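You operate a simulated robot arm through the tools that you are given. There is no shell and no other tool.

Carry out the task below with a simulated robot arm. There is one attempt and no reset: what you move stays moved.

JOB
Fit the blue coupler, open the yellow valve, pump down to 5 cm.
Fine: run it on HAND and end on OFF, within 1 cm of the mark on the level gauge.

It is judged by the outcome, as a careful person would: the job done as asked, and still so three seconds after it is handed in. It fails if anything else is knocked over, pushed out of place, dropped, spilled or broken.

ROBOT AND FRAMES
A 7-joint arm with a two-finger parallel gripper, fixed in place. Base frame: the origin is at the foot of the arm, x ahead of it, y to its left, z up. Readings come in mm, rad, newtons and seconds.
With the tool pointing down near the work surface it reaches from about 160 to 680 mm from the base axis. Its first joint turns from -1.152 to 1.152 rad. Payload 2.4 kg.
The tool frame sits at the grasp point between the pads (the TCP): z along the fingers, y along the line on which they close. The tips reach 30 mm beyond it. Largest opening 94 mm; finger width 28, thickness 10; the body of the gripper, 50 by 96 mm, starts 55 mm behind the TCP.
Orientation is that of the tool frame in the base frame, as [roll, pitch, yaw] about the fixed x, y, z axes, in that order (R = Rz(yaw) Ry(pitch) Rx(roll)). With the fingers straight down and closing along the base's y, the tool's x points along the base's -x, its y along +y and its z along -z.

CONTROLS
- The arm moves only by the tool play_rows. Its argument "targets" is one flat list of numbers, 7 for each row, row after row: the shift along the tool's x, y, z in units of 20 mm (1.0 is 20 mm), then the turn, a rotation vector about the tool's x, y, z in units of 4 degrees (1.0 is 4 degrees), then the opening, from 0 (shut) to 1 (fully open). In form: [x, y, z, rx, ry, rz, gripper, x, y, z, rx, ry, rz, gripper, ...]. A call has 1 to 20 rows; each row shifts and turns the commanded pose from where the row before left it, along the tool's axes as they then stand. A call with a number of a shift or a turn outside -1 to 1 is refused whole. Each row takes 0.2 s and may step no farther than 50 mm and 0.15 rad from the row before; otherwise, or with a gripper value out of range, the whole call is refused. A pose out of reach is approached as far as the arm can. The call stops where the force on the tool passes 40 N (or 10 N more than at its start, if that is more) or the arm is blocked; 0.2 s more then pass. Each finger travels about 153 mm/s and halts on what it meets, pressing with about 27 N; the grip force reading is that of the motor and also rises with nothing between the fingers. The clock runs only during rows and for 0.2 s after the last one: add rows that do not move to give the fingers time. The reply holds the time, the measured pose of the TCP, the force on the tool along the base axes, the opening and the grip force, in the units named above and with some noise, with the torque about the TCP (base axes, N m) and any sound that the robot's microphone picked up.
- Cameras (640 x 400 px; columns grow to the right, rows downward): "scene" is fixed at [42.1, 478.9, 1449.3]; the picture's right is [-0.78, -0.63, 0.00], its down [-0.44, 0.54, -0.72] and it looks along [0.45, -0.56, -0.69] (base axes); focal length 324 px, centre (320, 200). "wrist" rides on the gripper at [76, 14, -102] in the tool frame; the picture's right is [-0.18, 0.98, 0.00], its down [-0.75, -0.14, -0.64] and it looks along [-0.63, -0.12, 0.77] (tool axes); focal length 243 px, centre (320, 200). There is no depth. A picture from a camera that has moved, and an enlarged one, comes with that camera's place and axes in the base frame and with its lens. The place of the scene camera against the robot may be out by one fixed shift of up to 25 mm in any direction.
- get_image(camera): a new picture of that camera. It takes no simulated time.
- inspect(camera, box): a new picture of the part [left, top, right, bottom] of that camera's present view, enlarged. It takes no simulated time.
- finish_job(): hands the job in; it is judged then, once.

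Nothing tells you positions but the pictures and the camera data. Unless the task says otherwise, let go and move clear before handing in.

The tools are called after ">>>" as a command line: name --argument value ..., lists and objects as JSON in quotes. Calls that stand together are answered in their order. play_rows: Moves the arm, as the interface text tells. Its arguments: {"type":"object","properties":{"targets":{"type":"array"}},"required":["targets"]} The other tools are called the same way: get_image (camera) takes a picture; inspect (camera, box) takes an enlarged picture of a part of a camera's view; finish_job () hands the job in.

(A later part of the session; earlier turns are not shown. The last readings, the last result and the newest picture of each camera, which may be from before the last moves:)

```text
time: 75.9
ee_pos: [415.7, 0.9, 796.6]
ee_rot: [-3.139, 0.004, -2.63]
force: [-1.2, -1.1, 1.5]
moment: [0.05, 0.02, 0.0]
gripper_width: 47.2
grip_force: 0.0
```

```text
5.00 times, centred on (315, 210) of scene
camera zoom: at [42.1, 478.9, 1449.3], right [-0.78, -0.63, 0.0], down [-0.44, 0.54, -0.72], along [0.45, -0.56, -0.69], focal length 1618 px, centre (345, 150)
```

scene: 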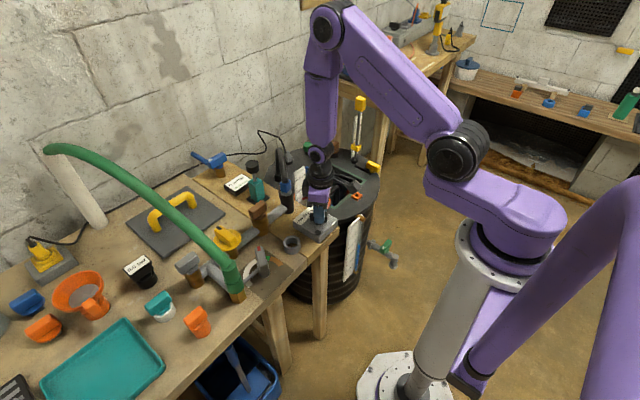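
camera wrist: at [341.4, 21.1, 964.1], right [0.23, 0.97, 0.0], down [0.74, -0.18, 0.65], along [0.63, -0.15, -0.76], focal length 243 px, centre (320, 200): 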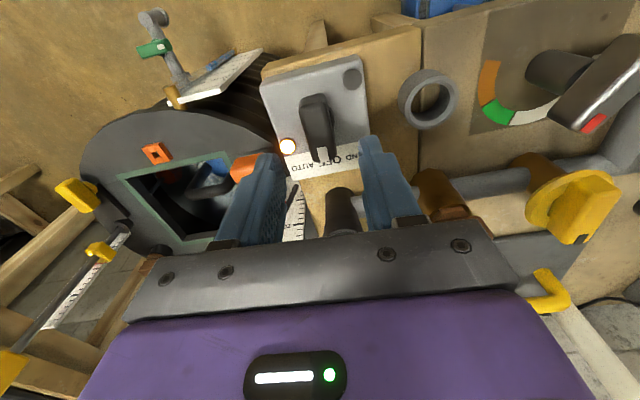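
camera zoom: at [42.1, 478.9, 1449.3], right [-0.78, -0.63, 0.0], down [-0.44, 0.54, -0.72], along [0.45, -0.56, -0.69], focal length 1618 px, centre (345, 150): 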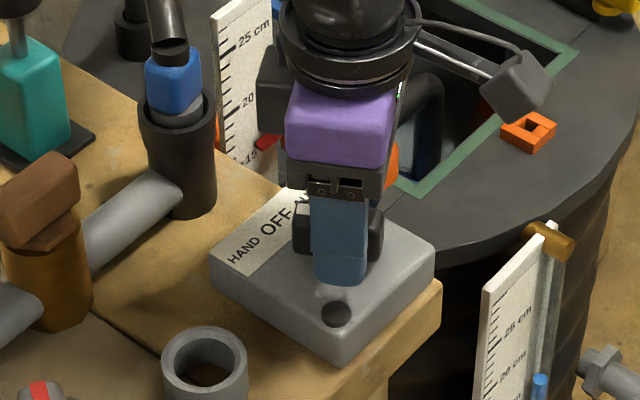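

The knob stayed where I left it, at about 26° towards HAND, but not yet in the detent. The axis is about 7 mm nearer the marked end, so I'll regrip there and turn further.

>>> play_rows --targets '[-0.31, -0.115, 0, 0, 0, 0.9, 0.5, 0, 0, 0, 0, 0, 0, 0.35, 0, 0, 0, 0, 0, 0, 0.2, 0, 0, 0, 0, 0, 0, 0.1, 0, 0, 0, 0, 0, 0, 0.1]'

>>> play_rows --targets '[0, 0, 0, 0, 0, -1, 0.1, 0, 0, 0, 0, 0, -1, 0.1, 0, 0, 0, 0, 0, 0, 0.1]'

>>> inspect --camera "wrist" --box '[200, 40, 440, 240]'

>>> inspect --camera "scene" --box '[344, 238, 368, 258]'

```text
time: 77.1
ee_pos: [422.8, 1.2, 796.9]
ee_rot: [-3.14, 0.002, -2.691]
force: [0.4, 3.3, -0.6]
moment: [0.11, 0.52, 0.0]
gripper_width: 21.9
grip_force: 44.9
```

```text
time: 77.9
ee_pos: [422.8, 1.4, 798.0]
ee_rot: [-3.139, 0.003, -2.549]
force: [1.6, 11.5, -2.2]
moment: [0.17, 0.64, -0.01]
gripper_width: 21.6
grip_force: 44.7
```

```text
2.00 times, centred on (320, 140) of wrist
camera zoom: at [352.4, -29.5, 900.0], right [-0.4, 0.92, 0.0], down [0.7, 0.3, 0.65], along [0.59, 0.25, -0.76], focal length 485 px, centre (320, 320)
```

zoom: 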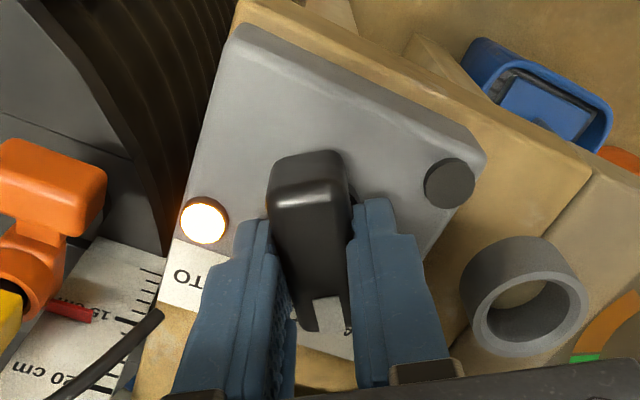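

```text
16.00 times, centred on (356, 248) of scene
camera zoom: at [42.2, 479.2, 1449.2], right [-0.78, -0.63, 0.0], down [-0.44, 0.54, -0.72], along [0.45, -0.56, -0.69], focal length 5178 px, centre (-256, -568)
```

zoom: 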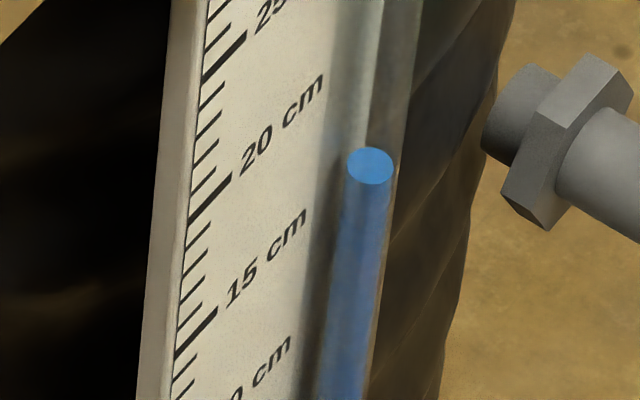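

The grip is now clean with low forces. Continuing towards 45°.

>>> play_rows --targets '[0, 0, 0, 0, 0, -1, 0.1, 0, 0, 0, 0, 0, -1, 0.1, 0, 0, 0, 0, 0, 0, 0.1]'

>>> play_rows --targets '[0, 0, 0, 0, 0, -0.8, 0.1, 0, 0, 0, 0, 0, 0, 0.1]'

>>> inspect --camera "scene" --box '[344, 238, 368, 258]'

>>> inspect --camera "wrist" --box '[200, 40, 440, 240]'

```text
time: 78.7
ee_pos: [423.0, 1.9, 797.6]
ee_rot: [-3.138, 0.001, -2.411]
force: [-5.3, 18.3, 9.1]
moment: [1.41, -0.7, 0.03]
gripper_width: 22.0
grip_force: 44.8
```

```text
time: 79.3
ee_pos: [423.1, 1.1, 797.6]
ee_rot: [-3.137, 0.003, -2.353]
force: [-2.5, 23.0, 0.1]
moment: [1.55, -0.61, 0.02]
gripper_width: 21.9
grip_force: 44.8
```

```text
16.00 times, centred on (356, 248) of scene
camera zoom: at [42.0, 479.4, 1449.2], right [-0.78, -0.63, 0.0], down [-0.44, 0.54, -0.72], along [0.45, -0.56, -0.69], focal length 5178 px, centre (-256, -568)
```

zoom: 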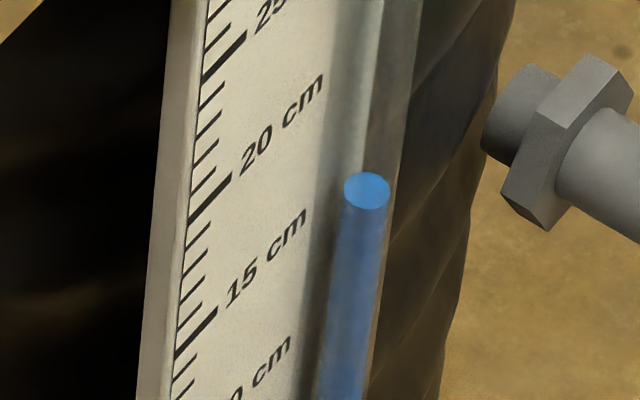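

```text
2.00 times, centred on (320, 140) of wrist
camera zoom: at [359.7, -42.7, 900.0], right [-0.57, 0.82, 0.0], down [0.63, 0.43, 0.64], along [0.53, 0.36, -0.76], focal length 485 px, centre (320, 320)
```

zoom: 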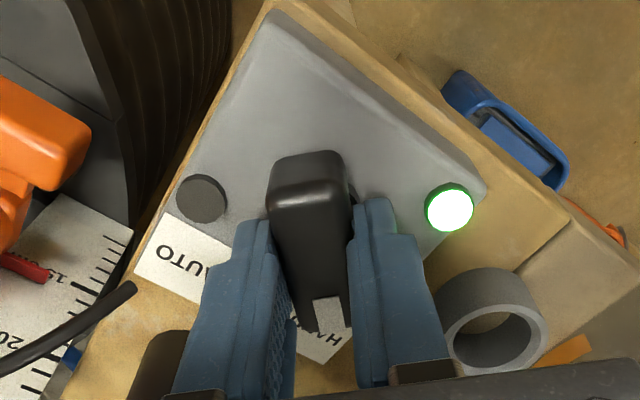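

The green lamp is on and the level is dropping, so the pump is running on HAND and the yellow valve is indeed open. I'll measure the rate and check for leaks.

>>> play_rows --targets '[0, 0, 0, 0, 0, 0, 0.1, 0, 0, 0, 0, 0, 0, 0.1, 0, 0, 0, 0, 0, 0, 0.1, 0, 0, 0, 0, 0, 0, 0.1]'

>>> inspect --camera "scene" --box '[344, 238, 368, 258]'

>>> get_image --camera "scene"

>>> inspect --camera "scene" --box '[100, 150, 320, 320]'

```text
time: 80.3
ee_pos: [423.7, 0.2, 796.2]
ee_rot: [-3.14, 0.004, -2.354]
force: [-1.7, 23.6, -5.3]
moment: [0.98, -0.07, -0.01]
gripper_width: 21.9
grip_force: 45.3
```

```text
16.00 times, centred on (356, 248) of scene
camera zoom: at [42.1, 479.4, 1449.1], right [-0.78, -0.63, 0.0], down [-0.44, 0.54, -0.72], along [0.45, -0.56, -0.69], focal length 5178 px, centre (-256, -568)
```

zoom: 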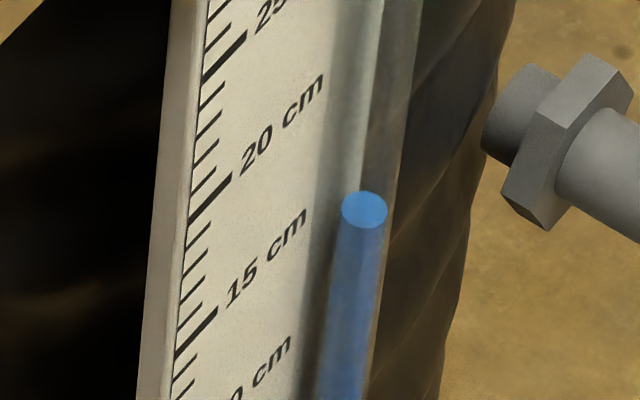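

```text
taken
```

scene: 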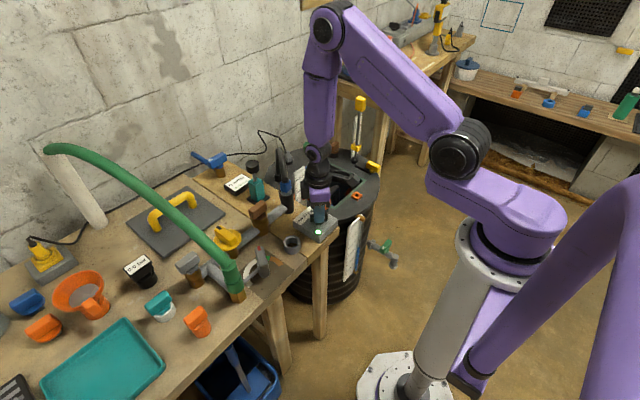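

```text
2.35 times, centred on (210, 235) of scene
camera zoom: at [42.1, 479.4, 1449.1], right [-0.78, -0.63, 0.0], down [-0.44, 0.54, -0.72], along [0.45, -0.56, -0.69], focal length 762 px, centre (579, 118)
```

zoom: 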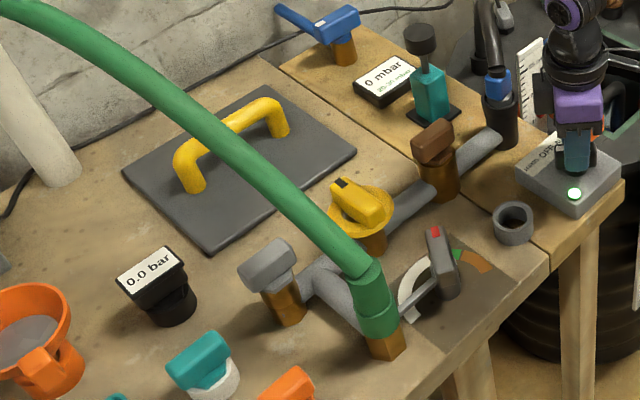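

The level is falling at about 0.7 cm/s with no leaks; my parallax-corrected reading is about 13.9 cm now. I'll run for 4 s and recheck.

>>> play_rows --targets '[0, 0, 0, 0, 0, 0, 0.1, 0, 0, 0, 0, 0, 0, 0.1, 0, 0, 0, 0, 0, 0, 0.1, 0, 0, 0, 0, 0, 0, 0.1, 0, 0, 0, 0, 0, 0, 0.1, 0, 0, 0, 0, 0, 0, 0.1, 0, 0, 0, 0, 0, 0, 0.1, 0, 0, 0, 0, 0, 0, 0.1, 0, 0, 0, 0, 0, 0, 0.1, 0, 0, 0, 0, 0, 0, 0.1, 0, 0, 0, 0, 0, 0, 0.1, 0, 0, 0, 0, 0, 0, 0.1, 0, 0, 0, 0, 0, 0, 0.1, 0, 0, 0, 0, 0, 0, 0.1, 0, 0, 0, 0, 0, 0, 0.1, 0, 0, 0, 0, 0, 0, 0.1, 0, 0, 0, 0, 0, 0, 0.1, 0, 0, 0, 0, 0, 0, 0.1, 0, 0, 0, 0, 0, 0, 0.1]'

>>> inspect --camera "scene" --box '[344, 238, 368, 258]'

>>> inspect --camera "scene" --box '[342, 256, 364, 274]'

>>> inspect --camera "wrist" --box '[130, 100, 290, 240]'

>>> get_image --camera "scene"

```text
time: 84.3
ee_pos: [423.7, 1.3, 798.0]
ee_rot: [-3.138, 0.004, -2.356]
force: [-2.6, 25.2, -8.6]
moment: [0.68, 0.25, 0.02]
gripper_width: 21.9
grip_force: 44.9
```

```text
16.00 times, centred on (356, 248) of scene
camera zoom: at [42.1, 479.4, 1449.1], right [-0.78, -0.63, 0.0], down [-0.44, 0.54, -0.72], along [0.45, -0.56, -0.69], focal length 5178 px, centre (-256, -568)
```

zoom: 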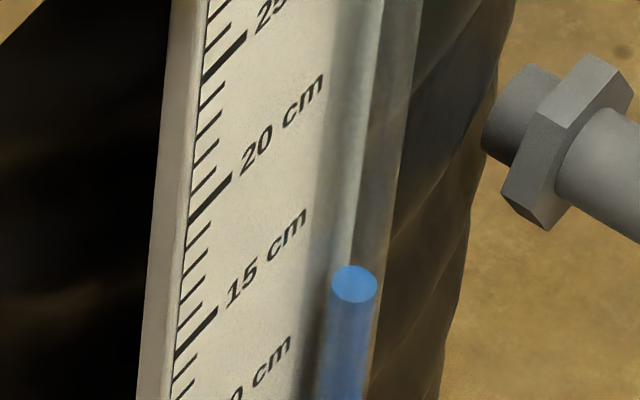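

```text
16.00 times, centred on (353, 265) of scene
camera zoom: at [42.1, 479.4, 1449.1], right [-0.78, -0.63, 0.0], down [-0.44, 0.54, -0.72], along [0.45, -0.56, -0.69], focal length 5178 px, centre (-208, -840)
```

zoom: 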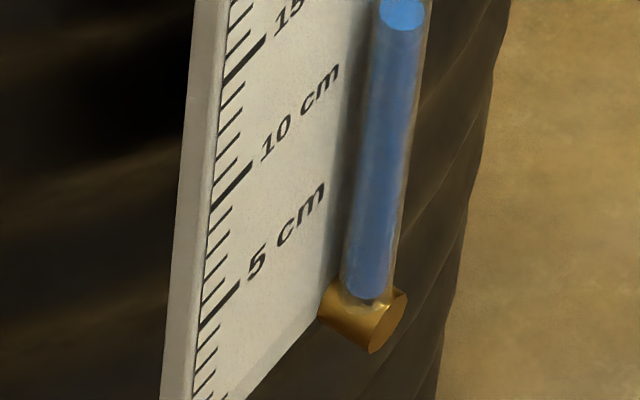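

```text
2.86 times, centred on (210, 170) of wrist
camera zoom: at [359.7, -42.7, 900.1], right [-0.57, 0.82, 0.0], down [0.63, 0.43, 0.64], along [0.53, 0.36, -0.76], focal length 693 px, centre (634, 286)
```

zoom: 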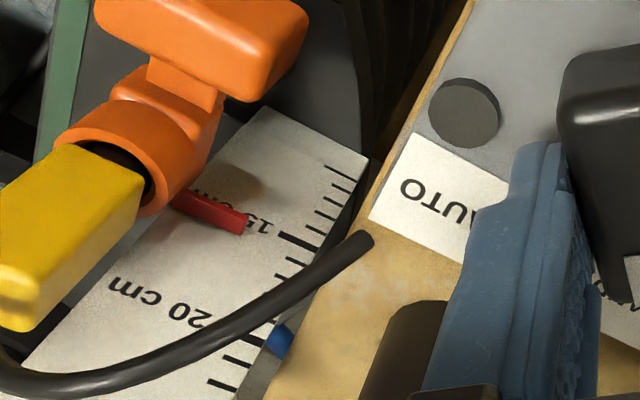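

```text
taken
```

scene: 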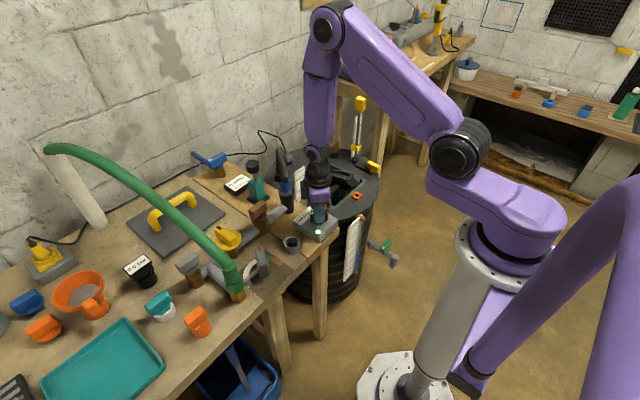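

The hatch ruler's pointer did not move, so that ruler isn't a level gauge and only the sight tube counts. I'll look closely at the tube's fittings to determine how far it stands off the scale.

>>> inspect --camera "scene" --box '[350, 208, 374, 226]'

>>> inspect --camera "scene" --box '[346, 264, 366, 284]'

```text
16.00 times, centred on (362, 217) of scene
camera zoom: at [42.1, 479.4, 1449.1], right [-0.78, -0.63, 0.0], down [-0.44, 0.54, -0.72], along [0.45, -0.56, -0.69], focal length 5178 px, centre (-352, -72)
```

zoom: 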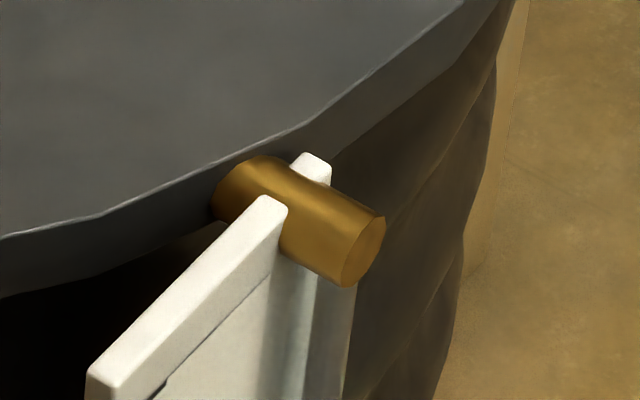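

```text
16.00 times, centred on (356, 274) of scene
camera zoom: at [42.1, 479.4, 1449.1], right [-0.78, -0.63, 0.0], down [-0.44, 0.54, -0.72], along [0.45, -0.56, -0.69], focal length 5178 px, centre (-256, -984)
```

zoom: 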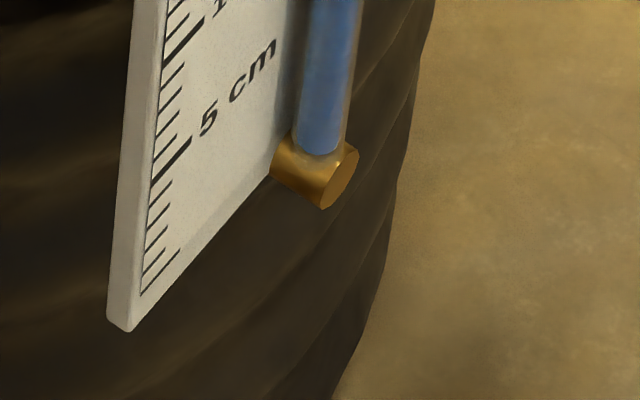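

The tube stands roughly 7–10 mm in front of the scale, which puts 5 cm near row 173 in this zoom and the present level around 11.5 cm. I'll run about 3 s more, then switch off at roughly 7–8 cm and verify from a better angle.

>>> play_rows --targets '[0, 0, 0, 0, 0, 0, 0.1, 0, 0, 0, 0, 0, 0, 0.1, 0, 0, 0, 0, 0, 0, 0.1, 0, 0, 0, 0, 0, 0, 0.1, 0, 0, 0, 0, 0, 0, 0.1, 0, 0, 0, 0, 0, 0, 0.1, 0, 0, 0, 0, 0, 0, 0.1, 0, 0, 0, 0, 0, 0, 0.1, 0, 0, 0, 0, 0, 0, 0.1, 0, 0, 0, 0, 0, 0, 0.1, 0, 0, 0, 0, 0, 0, 0.1, 0, 0, 0, 0, 0, 0, 0.1, 0, 0, 0, 0, 0, 0, 0.1, 0, 0, 0, 0, 0, 0, 0.1]'

>>> inspect --camera "scene" --box '[342, 256, 364, 274]'

>>> play_rows --targets '[0, 0, 0, 0, 0, 1, 0.1, 0, 0, 0, 0, 0, 1, 0.1, 0, 0, 0, 0, 0, 1, 0.1, 0, 0, 0, 0, 0, 1, 0.1, 0, 0, 0, 0, 0, 1, 0.1, 0, 0, 0, 0, 0, 1, 0.1]'

>>> inspect --camera "scene" --box '[342, 256, 364, 274]'

>>> inspect --camera "wrist" --box '[200, 40, 440, 240]'

```text
time: 87.3
ee_pos: [423.1, 0.7, 796.4]
ee_rot: [-3.139, 0.004, -2.355]
force: [-4.2, 23.8, -7.2]
moment: [0.69, 0.26, 0.02]
gripper_width: 21.8
grip_force: 44.8
```

```text
16.00 times, centred on (353, 265) of scene
camera zoom: at [42.1, 479.4, 1449.1], right [-0.78, -0.63, 0.0], down [-0.44, 0.54, -0.72], along [0.45, -0.56, -0.69], focal length 5178 px, centre (-208, -840)
```

zoom: 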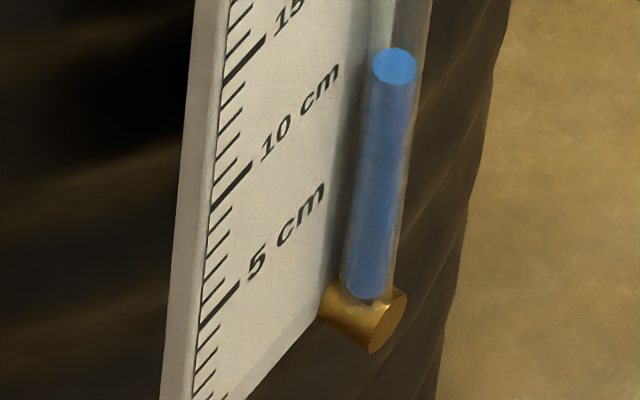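

```text
time: 88.4
ee_pos: [422.7, 1.0, 796.7]
ee_rot: [-3.14, 0.004, -2.663]
force: [2.5, 2.0, -2.9]
moment: [-0.13, 0.69, -0.01]
gripper_width: 21.7
grip_force: 45.3
stopped in row 5: the force on the tool passed its limit at 41 N (the readings are from after the stop); the commanded pose is now the measured one
```

```text
16.00 times, centred on (353, 265) of scene
camera zoom: at [42.2, 478.9, 1449.3], right [-0.78, -0.63, 0.0], down [-0.44, 0.54, -0.72], along [0.45, -0.56, -0.69], focal length 5178 px, centre (-208, -840)
```

zoom: 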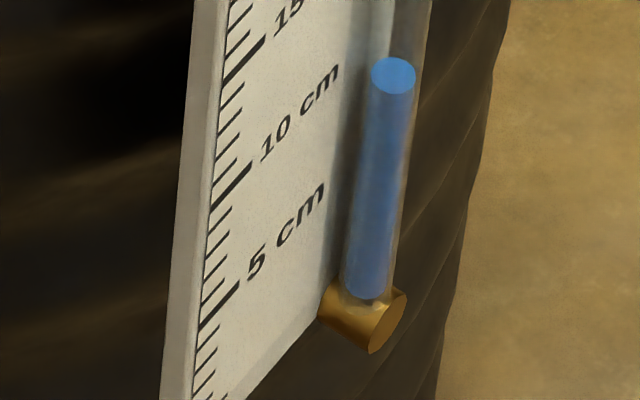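

```text
2.00 times, centred on (320, 140) of wrist
camera zoom: at [349.4, -21.4, 900.1], right [-0.29, 0.96, 0.0], down [0.73, 0.22, 0.64], along [0.62, 0.19, -0.76], focal length 485 px, centre (320, 320)
```

zoom: 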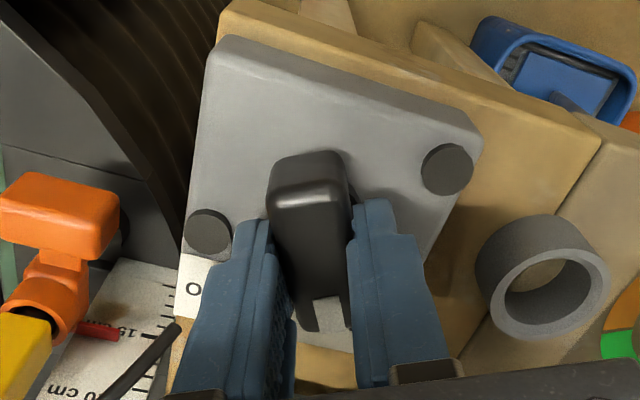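

The pump stopped as soon as the knob left HAND, with the level at row 76. I'll finish turning to OFF, then release and look at the gauge from a better angle.

>>> play_rows --targets '[0, 0, 0, 0, 0, 1, 0.1, 0, 0, 0, 0, 0, 1, 0.1, 0, 0, 0, 0, 0, 1, 0.1, 0, 0, 0, 0, 0, 1, 0.1, 0, 0, 0, 0, 0, 1, 0.1, 0, 0, 0, 0, 0, 1, 0.1, 0, 0, 0, 0, 0, 0, 0.1]'

>>> inspect --camera "wrist" --box '[200, 40, 440, 240]'

>>> inspect --camera "scene" --box '[342, 256, 364, 274]'

```text
time: 90.0
ee_pos: [422.8, 1.2, 797.5]
ee_rot: [-3.141, 0.003, -3.082]
force: [8.7, 9.6, -14.0]
moment: [0.13, 1.0, -0.06]
gripper_width: 21.9
grip_force: 44.9
```

```text
2.00 times, centred on (320, 140) of wrist
camera zoom: at [346.6, 10.7, 900.1], right [0.13, 0.99, 0.0], down [0.76, -0.1, 0.65], along [0.64, -0.08, -0.76], focal length 485 px, centre (320, 320)
```

zoom: 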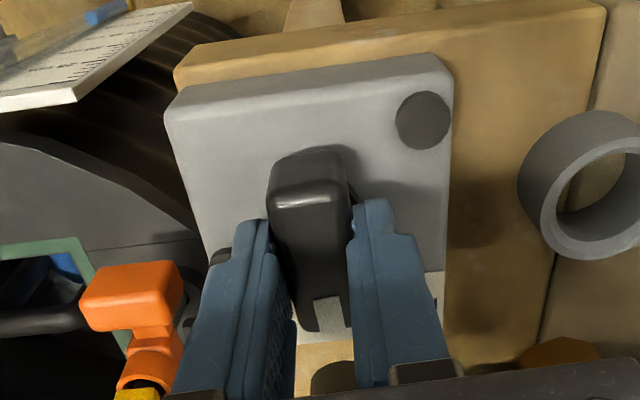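

```text
16.00 times, centred on (353, 265) of scene
camera zoom: at [42.5, 479.1, 1449.2], right [-0.78, -0.63, 0.0], down [-0.44, 0.54, -0.72], along [0.45, -0.56, -0.7], focal length 5178 px, centre (-208, -840)
```

zoom: 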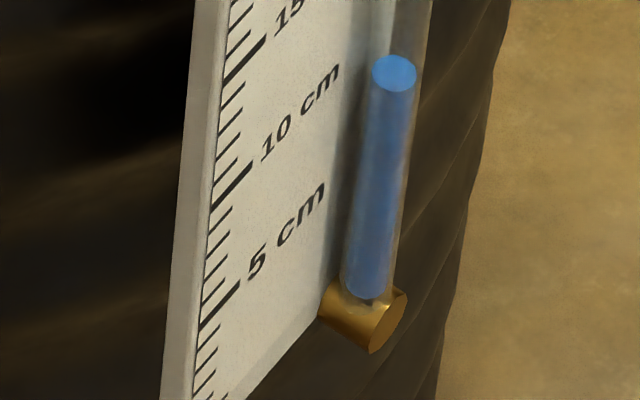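

>>> play_rows --targets '[0, 0, 0, 0, 0, 1, 0.1, 0, 0, 0, 0, 0, 0, 0.1, 0, 0, 0, 0, 0, 0, 0.3, 0, 0, 0, 0, 0, 0, 0.45, 0, 0, 0, 0, 0, 0, 0.5]'

>>> inspect --camera "wrist" --box '[200, 40, 440, 240]'

>>> inspect --camera "scene" --box '[342, 256, 364, 274]'

>>> get_image --camera "wrist"

```text
time: 91.2
ee_pos: [422.2, 0.7, 797.8]
ee_rot: [3.141, 0.004, 3.13]
force: [-0.1, 0.6, -0.5]
moment: [-0.04, -0.02, -0.01]
gripper_width: 47.1
grip_force: 0.1
```

```text
2.00 times, centred on (320, 140) of wrist
camera zoom: at [347.2, 15.3, 900.5], right [0.2, 0.98, 0.0], down [0.75, -0.15, 0.64], along [0.63, -0.12, -0.76], focal length 485 px, centre (320, 320)
```

zoom: 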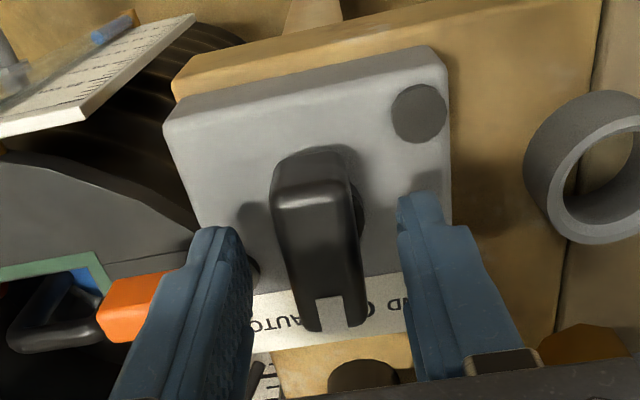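

```text
16.00 times, centred on (353, 265) of scene
camera zoom: at [42.1, 478.9, 1449.3], right [-0.78, -0.63, 0.0], down [-0.44, 0.54, -0.72], along [0.45, -0.56, -0.69], focal length 5178 px, centre (-208, -840)
```

zoom: 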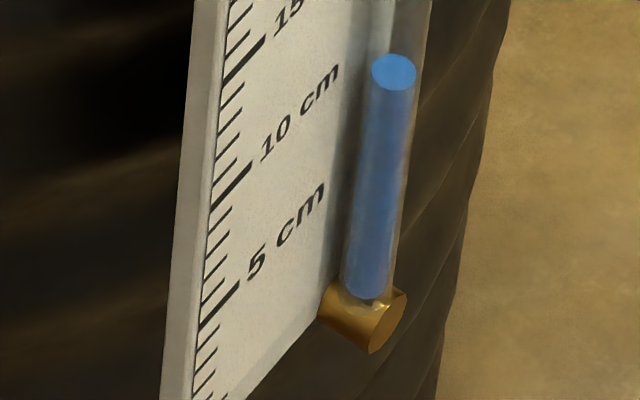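

```text
taken
camera wrist: at [347.2, 15.3, 900.5], right [0.2, 0.98, 0.0], down [0.75, -0.15, 0.64], along [0.63, -0.12, -0.76], focal length 243 px, centre (320, 200)
```

wrist: 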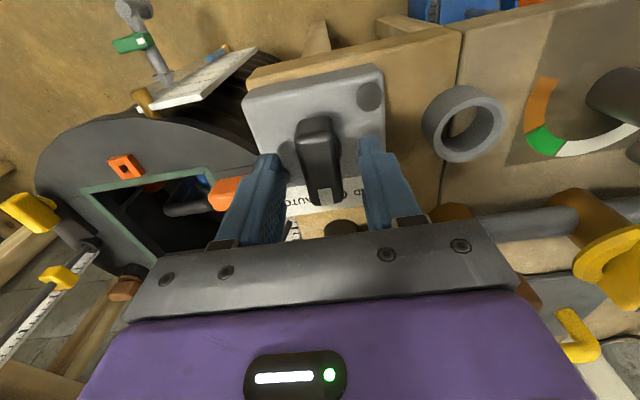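

The knob is back around OFF and the level has settled near row 71. I'll rise, check the knob, then move right over open floor to view the sight gauge from the front.

>>> play_rows --targets '[0, 0, -1, 0, 0, 0, 0.6, 0, 0, -1, 0, 0, 0, 0.6, 0, 0, -1, 0, 0, 0, 0.6, 0.5, 0, -1, 0, 0, 0, 0.6, 1, 0, 0, 0, 0, 0, 0.6, 1, 0, 0, 0, 0, 0, 0.6, 0, 0, 0, 0, 0, 0, 0.6]'

>>> get_image --camera "wrist"

>>> inspect --camera "wrist" --box '[250, 60, 410, 200]'

>>> inspect --camera "scene" --box '[342, 256, 364, 274]'

>>> inspect --camera "scene" --box '[240, 140, 360, 250]'

```text
time: 92.8
ee_pos: [371.2, 1.3, 878.5]
ee_rot: [-3.14, 0.003, 3.132]
force: [-0.4, 0.1, -0.9]
moment: [-0.02, 0.02, 0.0]
gripper_width: 56.1
grip_force: 0.1
```

```text
taken
camera wrist: at [296.5, 15.9, 981.1], right [0.2, 0.98, 0.0], down [0.75, -0.15, 0.64], along [0.63, -0.12, -0.76], focal length 243 px, centre (320, 200)
```

wrist: 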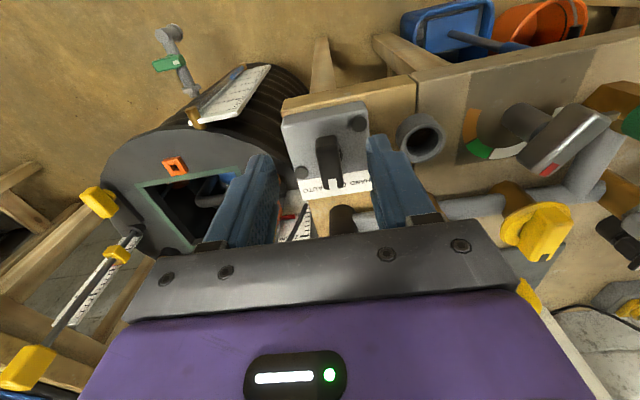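

```text
2.86 times, centred on (330, 130) of wrist
camera zoom: at [296.5, 15.9, 981.1], right [0.2, 0.98, 0.0], down [0.75, -0.15, 0.64], along [0.63, -0.12, -0.76], focal length 693 px, centre (291, 400)
```

zoom: 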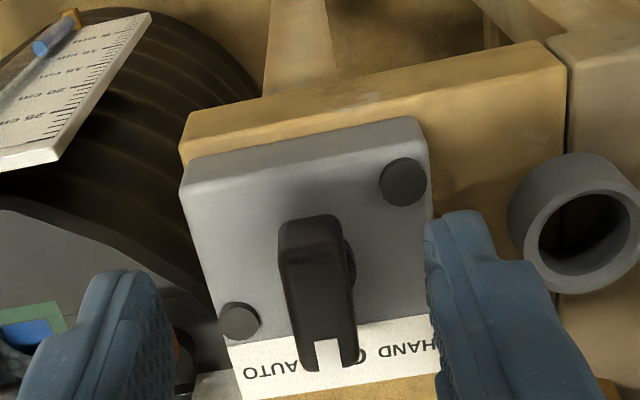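

```text
16.00 times, centred on (353, 265) of scene
camera zoom: at [42.1, 478.9, 1449.3], right [-0.78, -0.63, 0.0], down [-0.44, 0.54, -0.72], along [0.45, -0.56, -0.69], focal length 5178 px, centre (-208, -840)
```

zoom: 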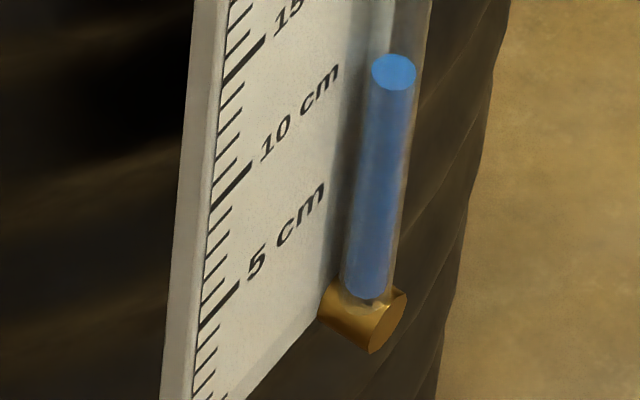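

```text
3.64 times, centred on (300, 195) of scene
camera zoom: at [42.1, 478.9, 1449.3], right [-0.78, -0.63, 0.0], down [-0.44, 0.54, -0.72], along [0.45, -0.56, -0.69], focal length 1177 px, centre (393, 218)
```

zoom: 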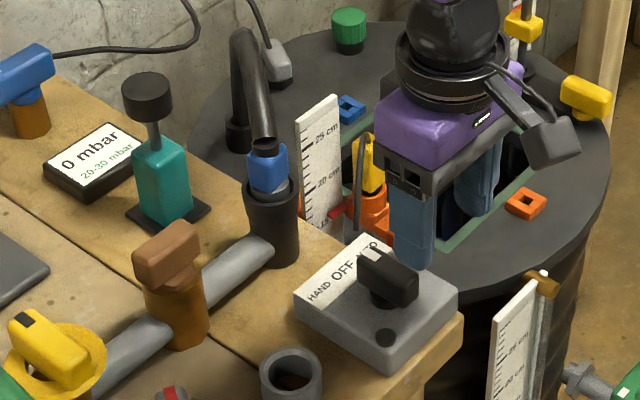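

The switch is on OFF, both lamps are off and the level is stable. Moving right to look at the gauge from in front.

>>> play_rows --targets '[0.355, -1, 0.3, 0, 0, 0, 0.6, 0.355, -1, 0.3, 0, 0, 0, 0.6, 0.355, -1, 0.3, 0, 0, 0, 0.6, 0.355, -1, 0.3, 0, 0, 0, 0.6, 0.355, -1, 0.3, 0, 0, 0, 0.6, 0.355, -1, 0.3, 0, 0, 0, 0.6, 0.355, -1, 0.3, 0, 0, 0, 0.6, 0.355, -1, 0.3, 0, 0, 0, 0.6, 0.355, -1, 0.3, 0, 0, 0, 0.6, 0.355, -1, 0.3, 0, 0, 0, 0.6, 0, 0, 0, 0, 0, 0, 0.6]'

>>> get_image --camera "wrist"

>>> get_image --camera "scene"

```text
time: 95.2
ee_pos: [299.8, -196.4, 816.0]
ee_rot: [-3.142, 0.002, 3.131]
force: [0.1, 0.2, -0.4]
moment: [-0.02, -0.01, -0.01]
gripper_width: 56.4
grip_force: 0.0
```

```text
taken
camera wrist: at [224.8, -182.7, 919.3], right [0.19, 0.98, 0.0], down [0.75, -0.15, 0.64], along [0.63, -0.12, -0.76], focal length 243 px, centre (320, 200)
```

wrist: 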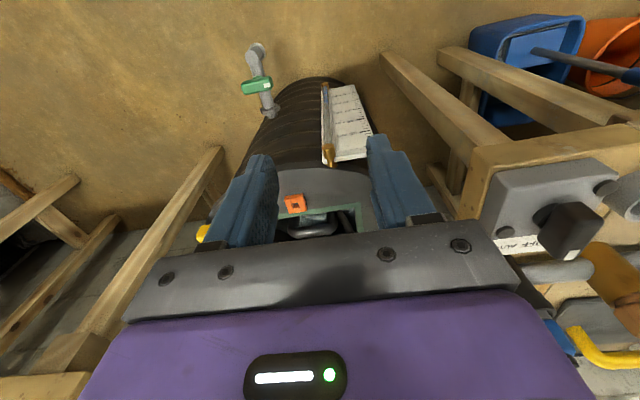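

```text
taken
```

scene: 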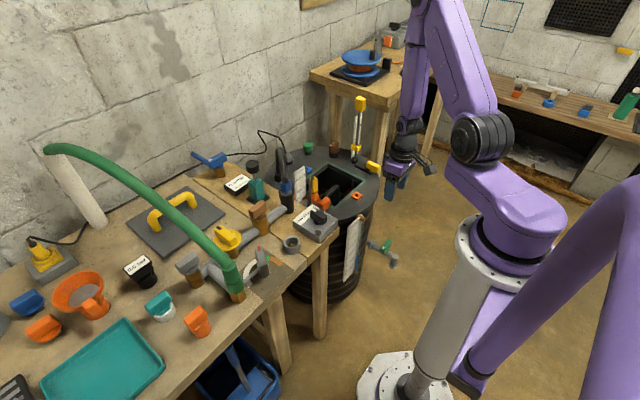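

>>> inspect --camera "wrist" --box '[300, 75, 390, 175]'

```text
4.00 times, centred on (345, 125) of wrist
camera zoom: at [224.8, -182.7, 919.3], right [0.19, 0.98, 0.0], down [0.75, -0.15, 0.64], along [0.63, -0.12, -0.76], focal length 970 px, centre (220, 500)
```

zoom: 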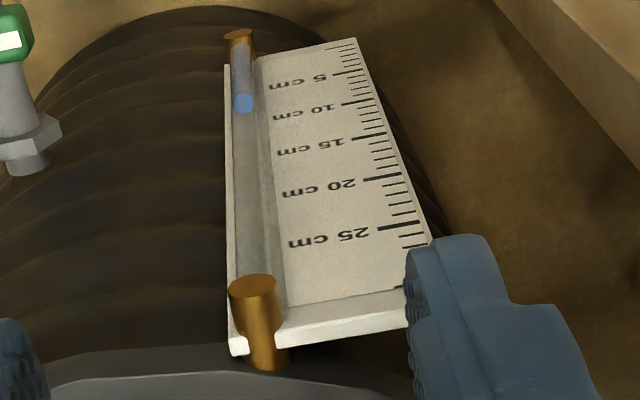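

The frontal view and the scene view agree on about 9.2–9.3 cm if the tube stands 7.5 mm off the scale. To pin down the parallax, I'll lower and tilt the camera for a flatter look; this is open space.

>>> play_rows --targets '[0, 0, 1, 0, 0, 0, 0.6, 0, 0, 1, 0, 0, 0, 0.6, 0, 0, 1, 0, 0, 0, 0.6, 0, 0, 1, 0, 0, 0, 0.6, 0, 0, 1, 0, 0, 0, 0.6, 0, 0, 1, 0, 0, 0, 0.6, 0, 0, 1, 0, 0, 0, 0.6, 0, 0, 1, 0, 0, 0, 0.6, 0, 0, 1, 0, 0, 0, 0.6, 0, 0, 1, 0, 0, 0, 0.6, 0, 0, 0, 0, -1, 0, 0.6, 0, 0, 0, 0, -1, 0, 0.6, 0, 0, 0, 0, -1, 0, 0.6, 0, 0, 0, 0, -1, 0, 0.6, 0, 0, 0, 0, -1, 0, 0.6, 0, 0, 0, 0, -1, 0, 0.6, 0, 0, 0, 0, 0, 0, 0.6]'

>>> get_image --camera "wrist"

>>> get_image --camera "scene"

```text
time: 98.8
ee_pos: [299.9, -197.2, 616.0]
ee_rot: [-3.141, 0.425, 3.129]
force: [0.4, 0.6, -1.3]
moment: [0.01, -0.02, 0.01]
gripper_width: 56.2
grip_force: 0.1
```

```text
taken
camera wrist: at [189.6, -182.7, 679.2], right [0.18, 0.98, 0.08], down [0.42, -0.15, 0.89], along [0.89, -0.13, -0.44], focal length 243 px, centre (320, 200)
```

wrist: 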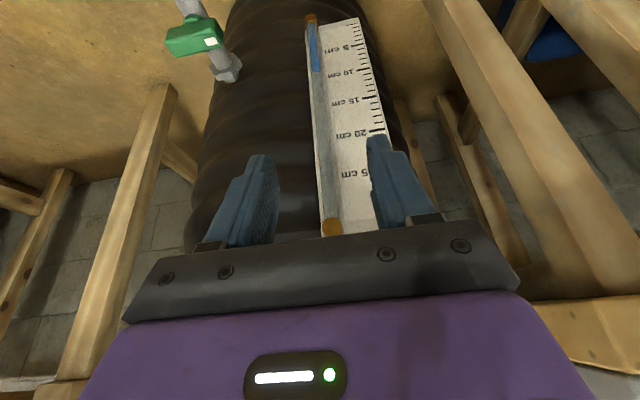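

```text
taken
```

scene: 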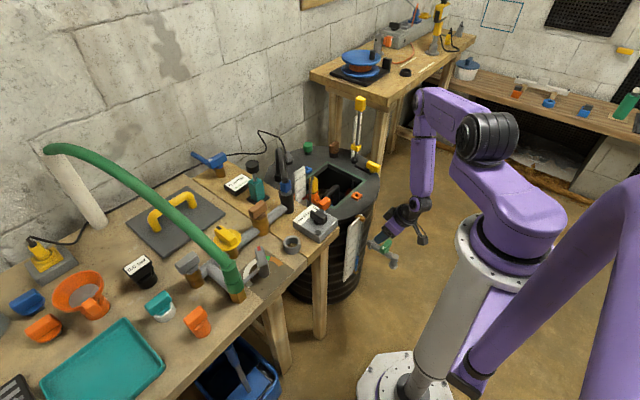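

>>> inspect --camera "wrist" --box '[290, 10, 390, 140]'

>>> inspect --camera "wrist" --box '[300, 10, 380, 80]'

>>> inspect --camera "scene" --box '[342, 256, 364, 274]'

```text
3.08 times, centred on (340, 75) of wrist
camera zoom: at [189.6, -182.7, 679.2], right [0.18, 0.98, 0.08], down [0.42, -0.15, 0.89], along [0.89, -0.13, -0.44], focal length 746 px, centre (258, 585)
```

zoom: 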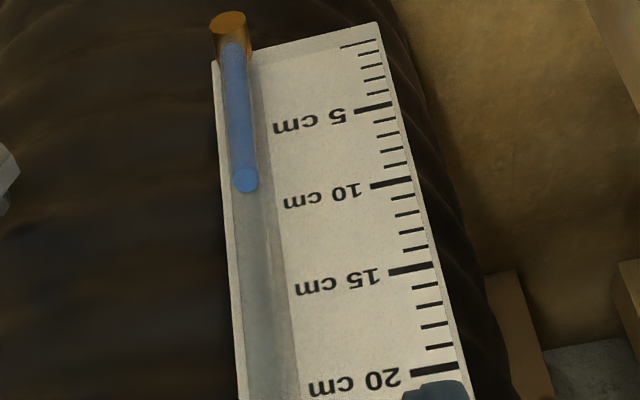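

```text
5.71 times, centred on (340, 45) of wrist
camera zoom: at [189.6, -182.7, 679.2], right [0.18, 0.98, 0.08], down [0.42, -0.15, 0.89], along [0.89, -0.13, -0.44], focal length 1386 px, centre (206, 1086)
```

zoom: 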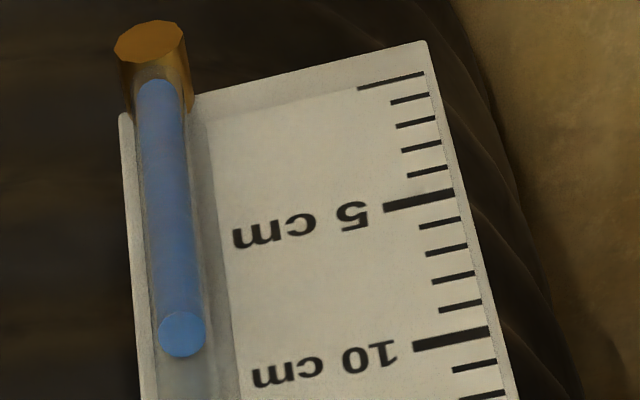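

```text
16.00 times, centred on (353, 265) of scene
camera zoom: at [42.1, 478.9, 1449.3], right [-0.78, -0.63, 0.0], down [-0.44, 0.54, -0.72], along [0.45, -0.56, -0.69], focal length 5178 px, centre (-208, -840)
```

zoom: 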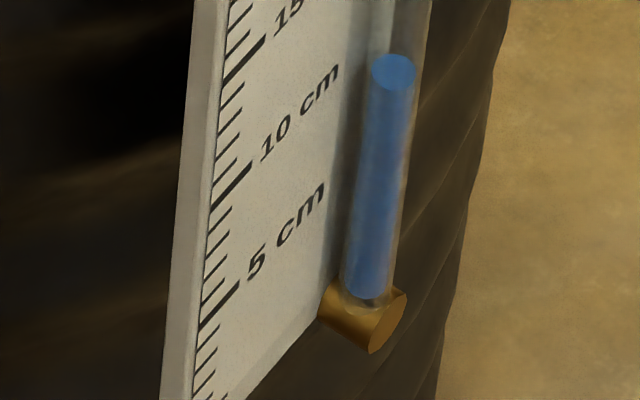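

This flatter view gives about 8.6–8.9 cm. One more, nearly level, view will remove the remaining parallax doubt.

>>> play_rows --targets '[0.4, 0, 0.89, 0, 0, 0, 0.6, 0.4, 0, 0.89, 0, 0, 0, 0.6, 0.4, 0, 0.89, 0, 0, 0, 0.6, 0.4, 0, 0.89, 0, 0, 0, 0.6, 0.4, 0, 0.89, 0, 0, 0, 0.6, 0.4, 0, 0.89, 0, 0, 0, 0.6, 0.4, 0, 0.89, 0, 0, 0, 0.6, 0, 0, 0, 0, -1, 0, 0.6, 0, 0, 0, 0, -1, 0, 0.6, 0, 0, 0, 0, -1, 0, 0.6, 0, 0, 0, 0, 0, 0, 0.6]'

>>> get_image --camera "wrist"

>>> inspect --camera "wrist" --box '[290, 30, 390, 130]'

```text
time: 101.2
ee_pos: [314.0, -197.3, 520.7]
ee_rot: [3.122, 0.548, 3.115]
force: [1.0, -0.2, -0.1]
moment: [-0.02, -0.04, 0.02]
gripper_width: 56.5
grip_force: 0.1
out of reach, approached as far as the arm can: row 6, 7, 8, 9
```

```text
taken
camera wrist: at [197.5, -182.5, 570.2], right [0.17, 0.98, 0.11], down [0.31, -0.16, 0.94], along [0.94, -0.13, -0.33], focal length 243 px, centre (320, 200)
```

wrist: 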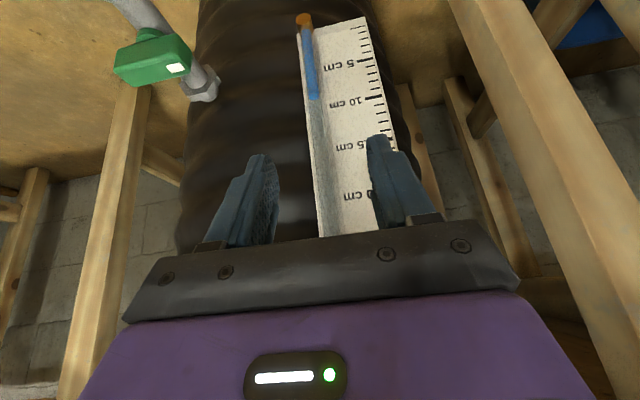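

```text
4.00 times, centred on (340, 80) of wrist
camera zoom: at [197.5, -182.5, 570.2], right [0.17, 0.98, 0.11], down [0.31, -0.16, 0.94], along [0.94, -0.13, -0.33], focal length 970 px, centre (240, 680)
```

zoom: 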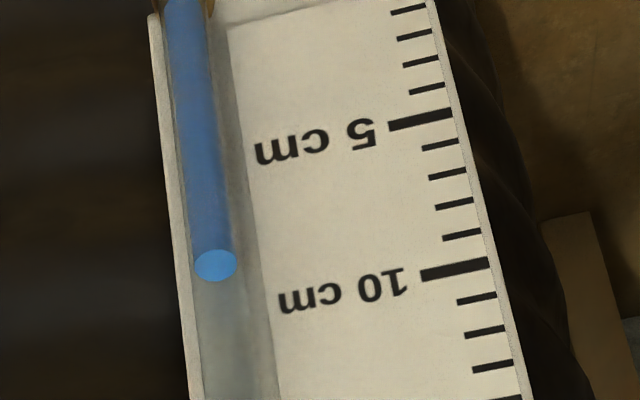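

All views agree on about 9.1 cm now, with 5 cm at about row 166 in the scene zoom. I'll retrace the path back up to return to the switch.

>>> play_rows --targets '[-0.52, 0, -0.85, 0, 0, 0, 0.6, -0.52, 0, -0.85, 0, 0, 0, 0.6, -0.52, 0, -0.85, 0, 0, 0, 0.6, -0.52, 0, -0.85, 0, 0, 0, 0.6, -0.52, 0, -0.85, 0, 0, 0, 0.6, -0.52, 0, -0.85, 0, 0, 0, 0.6, -0.52, 0, -0.85, 0, 0, 0, 0.6, -0.52, 0, -0.85, 0, 0, 0, 0.6, 0, 0, 0, 0, 1, 0, 0.6, 0, 0, 0, 0, 1, 0, 0.6, 0, 0, 0, 0, 1, 0, 0.6, 0, 0, 0, 0, 1, 0, 0.6, 0, 0, 0, 0, 1, 0, 0.6, 0, 0, 0, 0, 1, 0, 0.6, 0, 0, 0, 0, 1, 0, 0.6, 0, 0, 0, 0, 1, 0, 0.6, 0, 0, 0, 0, 0, 0, 0.6]'

>>> get_image --camera "scene"

```text
time: 104.8
ee_pos: [309.9, -198.9, 678.2]
ee_rot: [3.127, 0.015, 3.126]
force: [-0.7, 0.4, -0.2]
moment: [0.04, 0.01, -0.03]
gripper_width: 56.4
grip_force: 0.0
```

```text
taken
```

scene: 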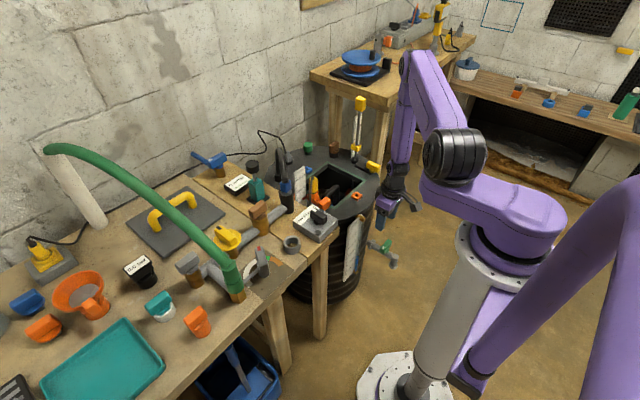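

>>> play_rows --targets '[0, 0, -1, 0.2, 0.2, 0, 0.6, 0, 0, -1, 0, 0, 0, 0.6, 0, 0, -1, 0, 0, 0, 0.6, 0, 0, -1, 0, 0, 0, 0.6, 0, 0, -1, 0, 0, 0, 0.6, 0, 0, -1, 0, 0, 0, 0.6, 0, 0, -1, 0, 0, 0, 0.6, 0, 0, -1, 0, 0, 0, 0.6, 0, 0, -1, 0, 0, 0, 0.6, 0, 0, -1, 0, 0, 0, 0.6, 0, 0, 0, 0, 0, 0, 0.6]'

>>> play_rows --targets '[-0.55, 1, 0, 0, 0, 0, 0.6, -0.55, 1, 0, 0, 0, 0, 0.6, -0.55, 1, 0, 0, 0, 0, 0.6, -0.55, 1, 0, 0, 0, 0, 0.6, -0.55, 1, 0, 0, 0, 0, 0.6, -0.55, 1, 0, 0, 0, 0, 0.6, -0.55, 1, 0, 0, 0, 0, 0.6, -0.55, 1, 0, 0, 0, 0, 0.6, -0.55, 1, 0, 0, 0, 0, 0.6, -0.55, 1, 0, 0, 0, 0, 0.6, 0, 0, 0, 0, 0, 0, 0.6]'

>>> inspect --camera "wrist" --box '[240, 80, 400, 220]'

>>> inspect --camera "scene" --box '[342, 256, 364, 274]'

```text
time: 107.2
ee_pos: [309.0, -198.8, 881.2]
ee_rot: [-3.141, 0.001, 3.126]
force: [0.4, 0.3, 0.1]
moment: [0.0, 0.0, -0.01]
gripper_width: 56.4
grip_force: 0.1
```

```text
time: 109.6
ee_pos: [422.0, -0.9, 878.5]
ee_rot: [3.141, 0.001, 3.127]
force: [0.1, 0.3, 0.0]
moment: [-0.06, 0.01, 0.03]
gripper_width: 56.5
grip_force: 0.1
```

```text
2.86 times, centred on (320, 150) of wrist
camera zoom: at [346.4, 14.3, 980.7], right [0.2, 0.98, 0.0], down [0.75, -0.15, 0.64], along [0.63, -0.13, -0.76], focal length 693 px, centre (320, 343)
```

zoom: 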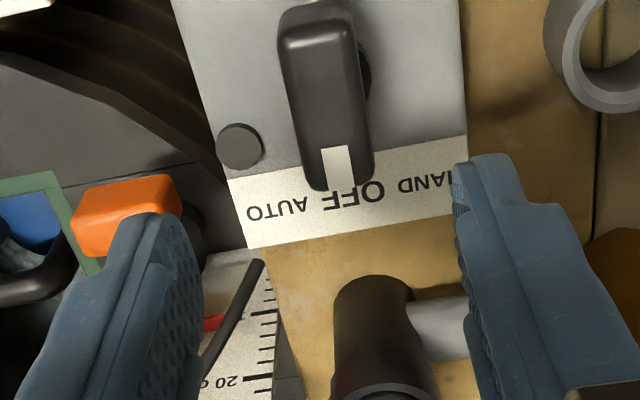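

```text
16.00 times, centred on (353, 265) of scene
camera zoom: at [42.1, 478.9, 1449.3], right [-0.78, -0.63, 0.0], down [-0.44, 0.54, -0.72], along [0.45, -0.56, -0.69], focal length 5178 px, centre (-208, -840)
```

zoom: 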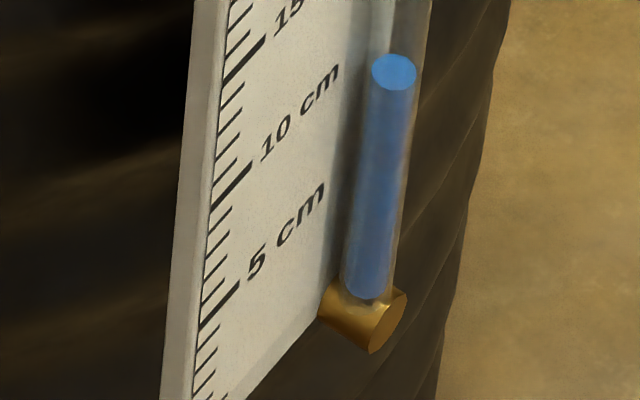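

The level is steady at row 71 and the knob is on OFF. I'll descend and regrip the knob on its axis.

>>> play_rows --targets '[0, 0.08, 1, 0, 0, 0, 0.5, 0, 0, 1, 0, 0, 0, 0.5, 0, 0, 1, 0, 0, 0, 0.5, 0, 0, 1, 0, 0, 0, 0.5, 0, 0, 0, 0, 0, 0, 0.5]'

>>> inspect --camera "wrist" --box '[240, 80, 400, 220]'

>>> play_rows --targets '[0, 0, 0, 0, 0, 0, 0.35, 0, 0, 0, 0, 0, 0, 0.2, 0, 0, 0, 0, 0, 0, 0.1, 0, 0, 0, 0, 0, 0, 0.1]'

```text
time: 110.8
ee_pos: [423.5, 0.6, 798.0]
ee_rot: [-3.14, 0.004, 3.125]
force: [0.2, 0.0, -0.1]
moment: [-0.04, 0.01, 0.02]
gripper_width: 47.0
grip_force: 0.0
```

```text
2.86 times, centred on (320, 150) of wrist
camera zoom: at [346.3, 15.8, 900.7], right [0.2, 0.98, 0.0], down [0.75, -0.15, 0.64], along [0.63, -0.13, -0.76], focal length 693 px, centre (320, 343)
```

zoom: 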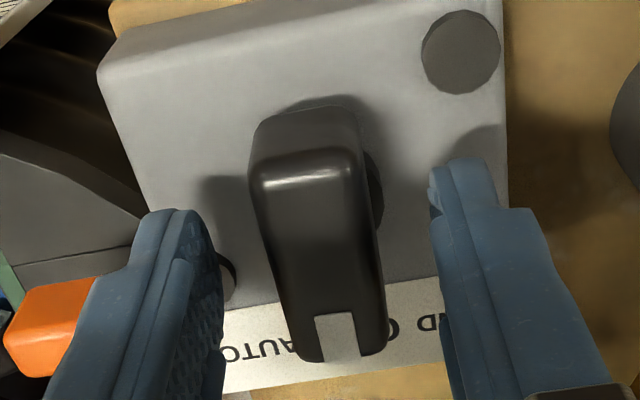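

```text
time: 111.8
ee_pos: [422.4, 0.2, 798.3]
ee_rot: [3.141, 0.003, 3.127]
force: [0.9, 9.4, -4.8]
moment: [0.3, -0.14, 0.01]
gripper_width: 21.8
grip_force: 45.1
```

Gripped cleanly. Turning counter-clockwise to HAND again.

>>> play_rows --targets '[0, 0.05, 0, 0, 0, -1, 0.1, 0, 0, 0, 0, 0, -1, 0.1, 0, 0, 0, 0, 0, -1, 0.1, 0, 0, 0, 0, 0, -1, 0.1, 0, 0, 0, 0, 0, -1, 0.1, 0, 0, 0, 0, 0, -1, 0.1, 0, 0, 0, 0, 0, -1, 0.1, 0, 0, 0, 0, 0, -1, 0.1, 0, 0, 0, 0, 0, -1, 0.1]'

>>> inspect --camera "scene" --box '[342, 256, 364, 274]'

```text
time: 113.8
ee_pos: [421.7, 0.8, 797.8]
ee_rot: [3.141, -0.001, -2.528]
force: [-3.8, -12.2, -32.0]
moment: [-0.04, -0.05, 0.0]
gripper_width: 21.8
grip_force: 45.3
```

```text
16.00 times, centred on (353, 265) of scene
camera zoom: at [42.4, 478.6, 1449.4], right [-0.78, -0.63, 0.0], down [-0.44, 0.54, -0.72], along [0.45, -0.56, -0.7], focal length 5178 px, centre (-208, -840)
```

zoom: 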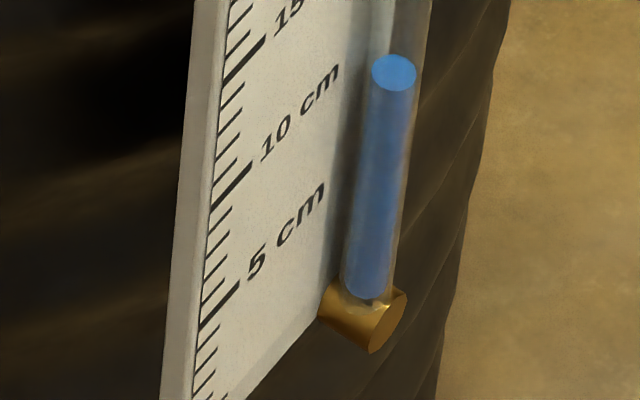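

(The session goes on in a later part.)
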